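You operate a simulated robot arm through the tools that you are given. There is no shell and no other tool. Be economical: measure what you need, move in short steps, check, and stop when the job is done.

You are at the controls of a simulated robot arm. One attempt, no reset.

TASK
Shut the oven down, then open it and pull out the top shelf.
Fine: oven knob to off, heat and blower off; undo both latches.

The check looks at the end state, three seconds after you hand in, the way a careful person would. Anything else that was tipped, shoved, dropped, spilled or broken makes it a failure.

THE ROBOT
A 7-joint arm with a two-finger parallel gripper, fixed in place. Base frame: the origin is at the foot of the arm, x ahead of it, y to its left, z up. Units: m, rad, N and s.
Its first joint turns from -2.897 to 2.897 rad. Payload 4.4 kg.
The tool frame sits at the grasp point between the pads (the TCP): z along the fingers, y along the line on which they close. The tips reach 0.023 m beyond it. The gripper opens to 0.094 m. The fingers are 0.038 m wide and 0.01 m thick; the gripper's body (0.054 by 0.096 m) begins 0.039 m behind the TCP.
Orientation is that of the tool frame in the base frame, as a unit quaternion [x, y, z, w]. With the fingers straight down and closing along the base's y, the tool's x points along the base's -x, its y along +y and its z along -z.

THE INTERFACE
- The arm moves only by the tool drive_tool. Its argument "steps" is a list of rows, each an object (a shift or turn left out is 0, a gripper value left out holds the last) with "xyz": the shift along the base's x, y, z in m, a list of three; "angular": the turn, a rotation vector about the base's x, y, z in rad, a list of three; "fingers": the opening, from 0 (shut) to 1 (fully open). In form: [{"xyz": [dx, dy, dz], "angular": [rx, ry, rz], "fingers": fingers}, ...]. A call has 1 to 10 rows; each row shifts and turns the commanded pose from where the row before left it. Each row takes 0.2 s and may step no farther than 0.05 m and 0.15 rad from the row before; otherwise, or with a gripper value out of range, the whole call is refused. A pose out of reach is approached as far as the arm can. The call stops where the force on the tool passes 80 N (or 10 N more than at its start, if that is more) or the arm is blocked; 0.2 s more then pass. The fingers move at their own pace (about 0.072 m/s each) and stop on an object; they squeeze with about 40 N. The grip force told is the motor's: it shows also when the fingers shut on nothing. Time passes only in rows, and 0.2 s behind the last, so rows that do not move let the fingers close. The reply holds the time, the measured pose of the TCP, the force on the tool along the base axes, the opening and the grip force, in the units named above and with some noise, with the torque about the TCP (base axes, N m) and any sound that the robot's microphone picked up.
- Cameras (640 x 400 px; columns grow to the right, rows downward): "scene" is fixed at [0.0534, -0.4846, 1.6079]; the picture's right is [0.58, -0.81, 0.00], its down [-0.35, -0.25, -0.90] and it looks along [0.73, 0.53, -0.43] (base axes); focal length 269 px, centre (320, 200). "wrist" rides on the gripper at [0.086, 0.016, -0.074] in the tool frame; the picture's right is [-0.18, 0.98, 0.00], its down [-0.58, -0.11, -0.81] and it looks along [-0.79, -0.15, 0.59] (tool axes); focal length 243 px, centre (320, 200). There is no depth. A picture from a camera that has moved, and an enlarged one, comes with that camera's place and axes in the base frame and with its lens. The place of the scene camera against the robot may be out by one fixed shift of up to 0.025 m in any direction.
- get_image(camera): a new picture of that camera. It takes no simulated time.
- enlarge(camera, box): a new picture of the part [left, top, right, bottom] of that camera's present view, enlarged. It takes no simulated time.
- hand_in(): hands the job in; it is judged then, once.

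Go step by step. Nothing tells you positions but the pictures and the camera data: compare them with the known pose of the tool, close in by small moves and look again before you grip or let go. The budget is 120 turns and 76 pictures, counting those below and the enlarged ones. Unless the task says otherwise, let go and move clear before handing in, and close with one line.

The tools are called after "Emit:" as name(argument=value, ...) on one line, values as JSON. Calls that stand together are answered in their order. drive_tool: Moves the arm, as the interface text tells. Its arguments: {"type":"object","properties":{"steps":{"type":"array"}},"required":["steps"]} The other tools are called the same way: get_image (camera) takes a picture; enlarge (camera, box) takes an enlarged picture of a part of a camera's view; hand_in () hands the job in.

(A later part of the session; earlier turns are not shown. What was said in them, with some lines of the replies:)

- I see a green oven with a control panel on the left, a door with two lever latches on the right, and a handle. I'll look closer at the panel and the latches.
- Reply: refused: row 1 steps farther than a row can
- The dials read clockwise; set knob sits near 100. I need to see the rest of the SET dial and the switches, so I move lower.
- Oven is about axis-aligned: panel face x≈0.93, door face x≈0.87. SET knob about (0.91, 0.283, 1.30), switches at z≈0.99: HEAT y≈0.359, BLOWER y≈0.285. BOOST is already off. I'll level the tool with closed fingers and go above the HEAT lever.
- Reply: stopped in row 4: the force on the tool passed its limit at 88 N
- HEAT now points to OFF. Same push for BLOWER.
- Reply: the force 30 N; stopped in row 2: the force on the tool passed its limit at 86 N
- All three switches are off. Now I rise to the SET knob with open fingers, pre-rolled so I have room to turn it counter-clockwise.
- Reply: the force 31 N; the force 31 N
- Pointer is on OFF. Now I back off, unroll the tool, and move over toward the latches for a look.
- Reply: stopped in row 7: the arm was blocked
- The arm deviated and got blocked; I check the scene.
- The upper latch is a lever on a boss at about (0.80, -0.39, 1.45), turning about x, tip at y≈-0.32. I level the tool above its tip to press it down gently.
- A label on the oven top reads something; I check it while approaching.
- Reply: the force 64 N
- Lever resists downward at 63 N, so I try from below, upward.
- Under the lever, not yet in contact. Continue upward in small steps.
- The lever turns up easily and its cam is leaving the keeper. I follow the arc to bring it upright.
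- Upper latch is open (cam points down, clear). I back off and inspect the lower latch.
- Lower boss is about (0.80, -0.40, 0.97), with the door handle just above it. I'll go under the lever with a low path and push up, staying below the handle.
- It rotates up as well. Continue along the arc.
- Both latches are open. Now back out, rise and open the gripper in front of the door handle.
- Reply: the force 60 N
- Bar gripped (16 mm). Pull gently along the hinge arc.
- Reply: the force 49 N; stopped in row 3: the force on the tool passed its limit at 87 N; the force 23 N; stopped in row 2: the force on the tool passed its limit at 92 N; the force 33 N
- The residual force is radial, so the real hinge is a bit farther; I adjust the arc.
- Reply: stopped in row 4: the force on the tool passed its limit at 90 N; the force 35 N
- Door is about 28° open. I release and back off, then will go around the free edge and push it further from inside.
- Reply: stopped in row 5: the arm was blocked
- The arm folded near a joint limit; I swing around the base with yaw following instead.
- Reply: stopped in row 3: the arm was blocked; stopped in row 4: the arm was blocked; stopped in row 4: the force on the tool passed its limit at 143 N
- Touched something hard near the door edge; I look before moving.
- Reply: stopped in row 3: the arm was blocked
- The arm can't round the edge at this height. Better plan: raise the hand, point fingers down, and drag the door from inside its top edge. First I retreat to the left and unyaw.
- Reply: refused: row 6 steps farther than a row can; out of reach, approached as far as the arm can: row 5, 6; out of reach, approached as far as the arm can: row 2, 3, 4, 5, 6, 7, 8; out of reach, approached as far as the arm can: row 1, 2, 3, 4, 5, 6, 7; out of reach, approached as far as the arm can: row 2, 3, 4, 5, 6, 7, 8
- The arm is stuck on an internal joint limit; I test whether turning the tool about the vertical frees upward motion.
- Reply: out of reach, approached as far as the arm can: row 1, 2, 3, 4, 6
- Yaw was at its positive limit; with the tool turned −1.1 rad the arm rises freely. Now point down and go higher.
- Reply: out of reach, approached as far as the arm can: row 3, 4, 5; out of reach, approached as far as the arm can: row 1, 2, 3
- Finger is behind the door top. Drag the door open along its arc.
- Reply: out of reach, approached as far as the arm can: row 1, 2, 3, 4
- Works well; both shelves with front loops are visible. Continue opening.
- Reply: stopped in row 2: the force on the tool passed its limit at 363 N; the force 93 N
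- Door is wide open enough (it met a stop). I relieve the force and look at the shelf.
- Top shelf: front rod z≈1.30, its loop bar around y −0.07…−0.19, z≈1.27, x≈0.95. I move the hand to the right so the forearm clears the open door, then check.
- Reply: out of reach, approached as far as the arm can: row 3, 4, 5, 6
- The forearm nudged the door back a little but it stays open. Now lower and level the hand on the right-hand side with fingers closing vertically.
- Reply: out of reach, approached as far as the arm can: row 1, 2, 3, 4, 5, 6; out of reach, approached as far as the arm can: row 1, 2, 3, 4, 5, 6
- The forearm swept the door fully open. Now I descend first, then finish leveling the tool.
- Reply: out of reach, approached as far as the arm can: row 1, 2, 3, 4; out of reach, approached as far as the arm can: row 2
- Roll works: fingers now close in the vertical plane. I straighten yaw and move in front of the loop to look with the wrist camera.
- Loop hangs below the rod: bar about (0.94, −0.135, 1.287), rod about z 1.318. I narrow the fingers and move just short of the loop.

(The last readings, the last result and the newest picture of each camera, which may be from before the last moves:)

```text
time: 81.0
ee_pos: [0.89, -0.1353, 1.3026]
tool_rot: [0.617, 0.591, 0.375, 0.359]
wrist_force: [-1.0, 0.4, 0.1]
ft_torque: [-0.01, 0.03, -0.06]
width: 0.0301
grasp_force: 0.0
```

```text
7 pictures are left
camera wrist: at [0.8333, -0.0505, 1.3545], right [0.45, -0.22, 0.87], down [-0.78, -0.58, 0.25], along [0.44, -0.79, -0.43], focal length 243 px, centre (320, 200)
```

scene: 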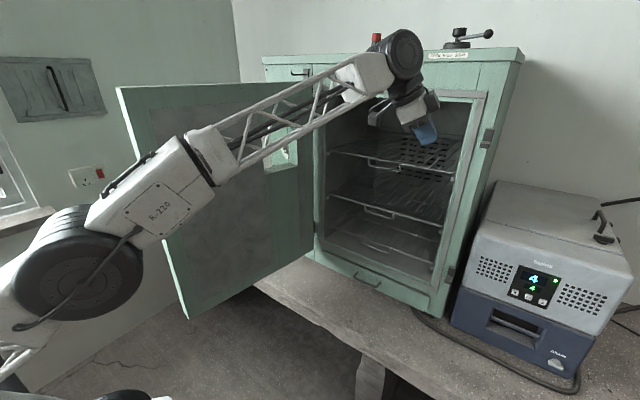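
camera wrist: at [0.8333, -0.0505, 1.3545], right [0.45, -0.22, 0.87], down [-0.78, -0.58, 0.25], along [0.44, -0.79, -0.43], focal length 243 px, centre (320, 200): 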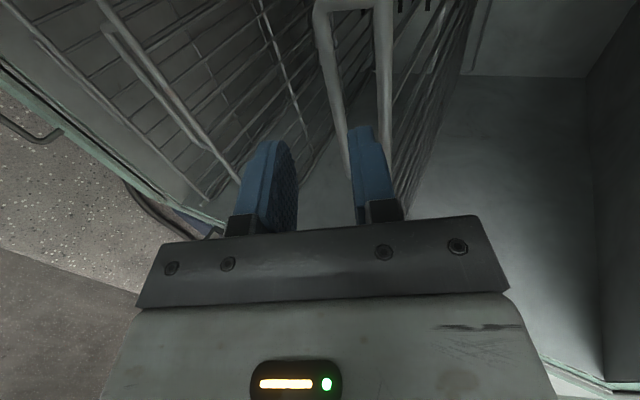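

Emit:
drive_tool(steps=[{"xyz": [0.012, 0, -0.001]}, {"xyz": [0.013, 0, -0.0065]}, {"xyz": [0.013, 0, -0.0065]}, {"xyz": [0.011, 0, -0.0055]}])

Emit:
get_image(camera="wrist")

```text
time: 81.6
ee_pos: [0.9108, -0.1348, 1.3046]
tool_rot: [0.616, 0.59, 0.377, 0.362]
wrist_force: [-57.5, -1.7, 3.0]
ft_torque: [0.03, -0.53, 0.91]
width: 0.0196
grasp_force: 0.0
stopped in row 3: the force on the tool passed its limit at 111 N (the readings are from after the stop); the commanded pose is now the measured one
```

```text
6 pictures are left
camera wrist: at [0.8539, -0.0492, 1.3556], right [0.44, -0.22, 0.87], down [-0.78, -0.58, 0.25], along [0.44, -0.79, -0.43], focal length 243 px, centre (320, 200)
```

wrist: 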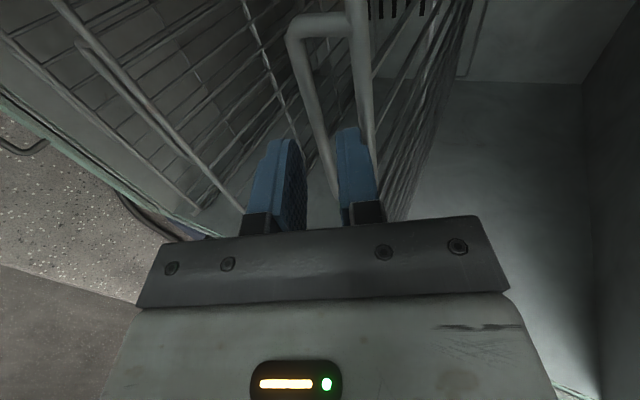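

The upper finger met the front rod. I'll instead straddle rod and loop together: level the tool, open wider, and centre at z≈1.302.

Emit:
drive_tool(steps=[{"xyz": [-0.03, 0, 0.005]}, {"xyz": [-0.03, 0, 0.0], "angular": [0, -0.118, 0], "fingers": 0.75}, {"angular": [0, -0.118, 0]}, {"angular": [0, -0.118, 0]}, {"xyz": [0, 0, -0.004], "angular": [0, -0.118, 0]}])

```text
time: 82.3
ee_pos: [0.9071, -0.1434, 1.2868]
tool_rot: [0.593, 0.565, 0.416, 0.394]
wrist_force: [-100.3, 14.1, -6.8]
ft_torque: [-0.4, -2.49, 1.57]
width: 0.0519
grasp_force: 0.1
stopped in row 3: the force on the tool passed its limit at 148 N (the readings are from after the stop); the commanded pose is now the measured one
```

Emit:
get_image(camera="scene")

```text
5 pictures are left
```

scene: 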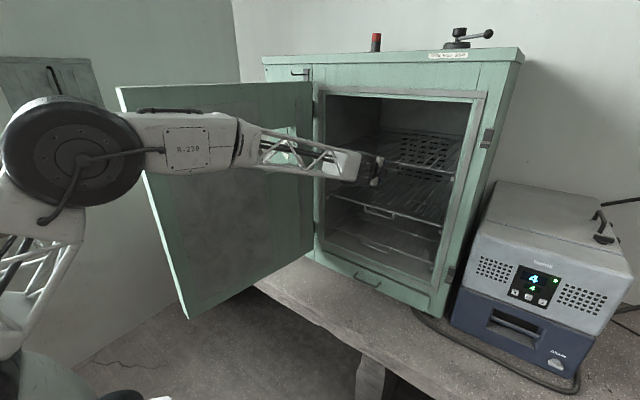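

Emit:
drive_tool(steps=[{"fingers": 0.32}, {}, {"xyz": [-0.005, 0, 0]}, {"xyz": [-0.01, 0, 0]}])

```text
time: 83.3
ee_pos: [0.8946, -0.1441, 1.2857]
tool_rot: [0.593, 0.566, 0.415, 0.394]
wrist_force: [0.3, -0.1, -0.5]
ft_torque: [-0.01, -0.01, 0.04]
width: 0.0301
grasp_force: 0.1
```

Emit:
get_image(camera="wrist")

```text
4 pictures are left
camera wrist: at [0.8317, -0.0588, 1.331], right [0.34, -0.23, 0.91], down [-0.8, -0.58, 0.15], along [0.49, -0.78, -0.38], focal length 243 px, centre (320, 200)
```

wrist: 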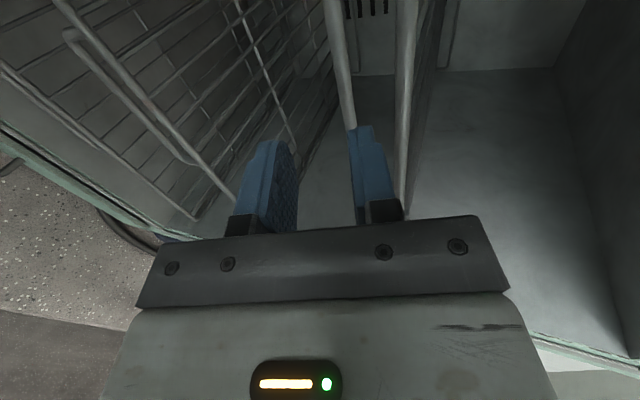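

Shelf unmoved. Retreat clear first, then level, open, and straddle.

Emit:
drive_tool(steps=[{"xyz": [-0.025, 0, 0.005]}, {"xyz": [-0.03, 0, 0.005]}])

Emit:
drive_tool(steps=[{"angular": [0, -0.1, 0], "fingers": 0.75}, {"angular": [0, -0.1, 0]}, {"angular": [0, -0.1, 0]}])

```text
time: 83.9
ee_pos: [0.8408, -0.1446, 1.295]
tool_rot: [0.593, 0.566, 0.416, 0.393]
wrist_force: [-0.5, 0.3, -0.2]
ft_torque: [0.01, -0.01, 0.01]
width: 0.0303
grasp_force: 0.0
```

```text
time: 84.7
ee_pos: [0.8409, -0.1437, 1.2986]
tool_rot: [0.523, 0.499, 0.501, 0.475]
wrist_force: [-0.3, 1.2, -0.4]
ft_torque: [0.0, -0.05, 0.01]
width: 0.0705
grasp_force: 0.1
```

Emit:
drive_tool(steps=[{"xyz": [0.035, 0.004, 0.004]}, {"xyz": [0.035, 0.003, 0]}, {"xyz": [0.025, 0, 0]}])

Emit:
get_image(camera="wrist")

```text
time: 85.5
ee_pos: [0.9321, -0.1371, 1.3014]
tool_rot: [0.523, 0.501, 0.5, 0.475]
wrist_force: [-0.3, 0.2, -0.2]
ft_torque: [0.0, 0.01, -0.02]
width: 0.0705
grasp_force: 0.1
```

```text
3 pictures are left
camera wrist: at [0.8588, -0.0526, 1.3255], right [0.05, -0.23, 0.97], down [-0.81, -0.58, -0.1], along [0.59, -0.78, -0.22], focal length 243 px, centre (320, 200)
```

wrist: 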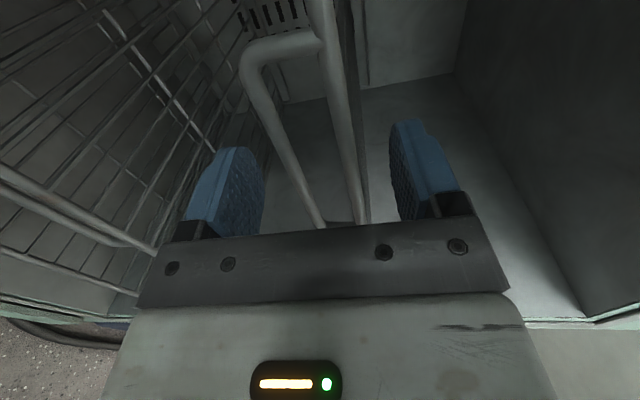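

Rod and loop are both between the fingers. Close and pull gently.

Emit:
drive_tool(steps=[{"xyz": [0.005, 0, 0]}, {"fingers": 0}, {}, {}, {}])

Emit:
drive_tool(steps=[{"xyz": [-0.01, 0, 0]}, {"xyz": [-0.015, 0, 0]}, {"xyz": [-0.02, 0, 0]}])

```text
time: 86.7
ee_pos: [0.9382, -0.1382, 1.3012]
tool_rot: [0.523, 0.501, 0.5, 0.474]
wrist_force: [1.9, -1.4, 17.2]
ft_torque: [-2.12, -0.9, 0.23]
width: 0.0398
grasp_force: 45.4
```

```text
time: 87.5
ee_pos: [0.8942, -0.137, 1.3014]
tool_rot: [0.524, 0.499, 0.5, 0.476]
wrist_force: [2.6, -14.1, 32.4]
ft_torque: [-1.69, -1.18, -0.09]
width: 0.0401
grasp_force: 44.9
```

Emit:
drive_tool(steps=[{"xyz": [-0.025, 0, 0.001]}, {"xyz": [-0.025, 0, 0.001]}, {"xyz": [-0.025, 0, 0]}, {"xyz": [-0.025, 0, 0]}, {"xyz": [-0.025, 0, 0]}, {"xyz": [-0.025, 0, 0]}])

Emit:
enlarge(camera="scene", box=[240, 60, 500, 240])

```text
time: 88.9
ee_pos: [0.7438, -0.1377, 1.3017]
tool_rot: [0.523, 0.501, 0.5, 0.475]
wrist_force: [2.4, 17.1, 39.1]
ft_torque: [-2.09, -1.2, 1.37]
width: 0.0399
grasp_force: 44.9
```

```text
2.22 times, centred on (370, 150) of scene
camera zoom: at [0.0534, -0.4846, 1.6079], right [0.58, -0.81, 0.0], down [-0.35, -0.25, -0.9], along [0.73, 0.53, -0.43], focal length 598 px, centre (209, 311)
```

zoom: 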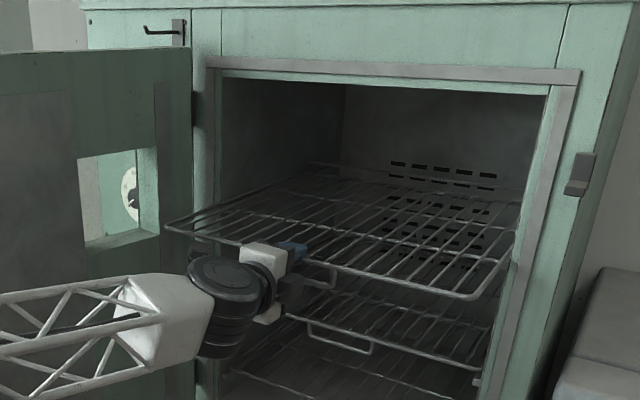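

The shelf is sliding smoothly and resists downward push rigidly, so it's retained by its runners. I pull a little further.

Emit:
drive_tool(steps=[{"xyz": [-0.02, 0, 0.002]}, {"xyz": [-0.02, 0, 0.001]}, {"xyz": [-0.015, 0, 0]}])

```text
time: 89.7
ee_pos: [0.6885, -0.1373, 1.302]
tool_rot: [0.524, 0.502, 0.499, 0.473]
wrist_force: [1.9, 17.3, 5.2]
ft_torque: [-1.73, -0.87, -0.61]
width: 0.0397
grasp_force: 44.8
```

Before letting go, I test that the shelf doesn't sag by commanding slightly downward.

Emit:
drive_tool(steps=[{"xyz": [0, 0, -0.003]}, {"xyz": [0, 0, -0.003]}, {}])

```text
time: 90.5
ee_pos: [0.6885, -0.1377, 1.302]
tool_rot: [0.522, 0.5, 0.501, 0.476]
wrist_force: [1.3, 6.2, 34.9]
ft_torque: [-1.84, -1.15, 0.62]
width: 0.0401
grasp_force: 45.5
```

Shelf is held firmly. Release and back straight out.

Emit:
drive_tool(steps=[{"xyz": [0, 0, 0.006], "fingers": 0.75}, {}, {}, {"xyz": [-0.02, 0, 0]}, {"xyz": [-0.02, 0, 0]}, {"xyz": [-0.02, 0, 0]}])

Emit:
get_image(camera="scene")

```text
time: 91.9
ee_pos: [0.6282, -0.1376, 1.3035]
tool_rot: [0.524, 0.5, 0.5, 0.474]
wrist_force: [0.2, 0.8, 0.4]
ft_torque: [0.0, 0.0, 0.01]
width: 0.0707
grasp_force: 0.0
```

```text
1 pictures are left
```

scene: 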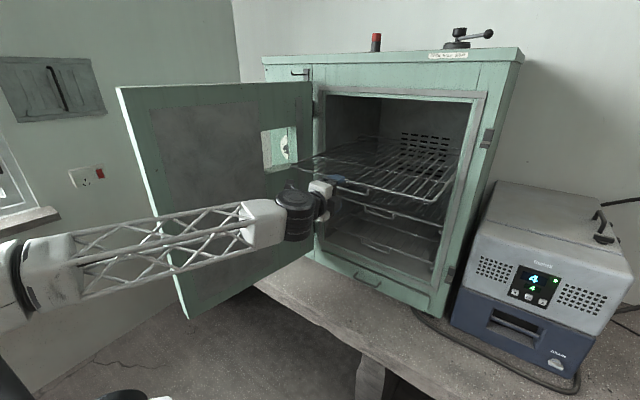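

The shelf stays out and everything stands as it should. One last small retreat, then hand in.

Emit:
drive_tool(steps=[{"xyz": [-0.02, 0, 0]}, {"xyz": [-0.02, 0, 0]}])

Emit:
enlarge(camera="scene", box=[110, 60, 490, 330])

```text
time: 92.5
ee_pos: [0.5879, -0.1368, 1.3044]
tool_rot: [0.523, 0.502, 0.499, 0.474]
wrist_force: [-0.1, 0.1, -0.3]
ft_torque: [0.03, -0.02, -0.06]
width: 0.0704
grasp_force: 0.0
```

```text
1.48 times, centred on (300, 195) of scene
camera zoom: at [0.0534, -0.4846, 1.6079], right [0.58, -0.81, 0.0], down [-0.35, -0.25, -0.9], along [0.73, 0.53, -0.43], focal length 399 px, centre (350, 207)
```

zoom: 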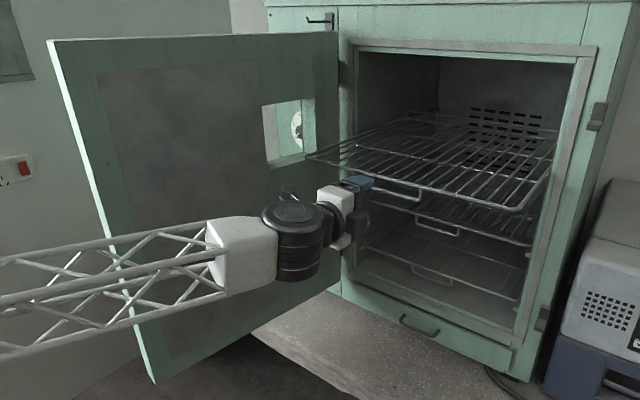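

The top shelf is out, the door is wide open, and the hand is clear of both. I'm handing in now.

Emit:
hand_in()

```text
The job is handed in.
```

The oven is shut down and open: SET knob at OFF, heat and blower off, both latches undone, door wide open and the top shelf pulled out about 0.25 m. On the way the arm hit the door hard twice: 143 N near its free edge and 363 N at its opening stop. I saw no damage, but the open door hid the bench items at the end, so I couldn't check those.
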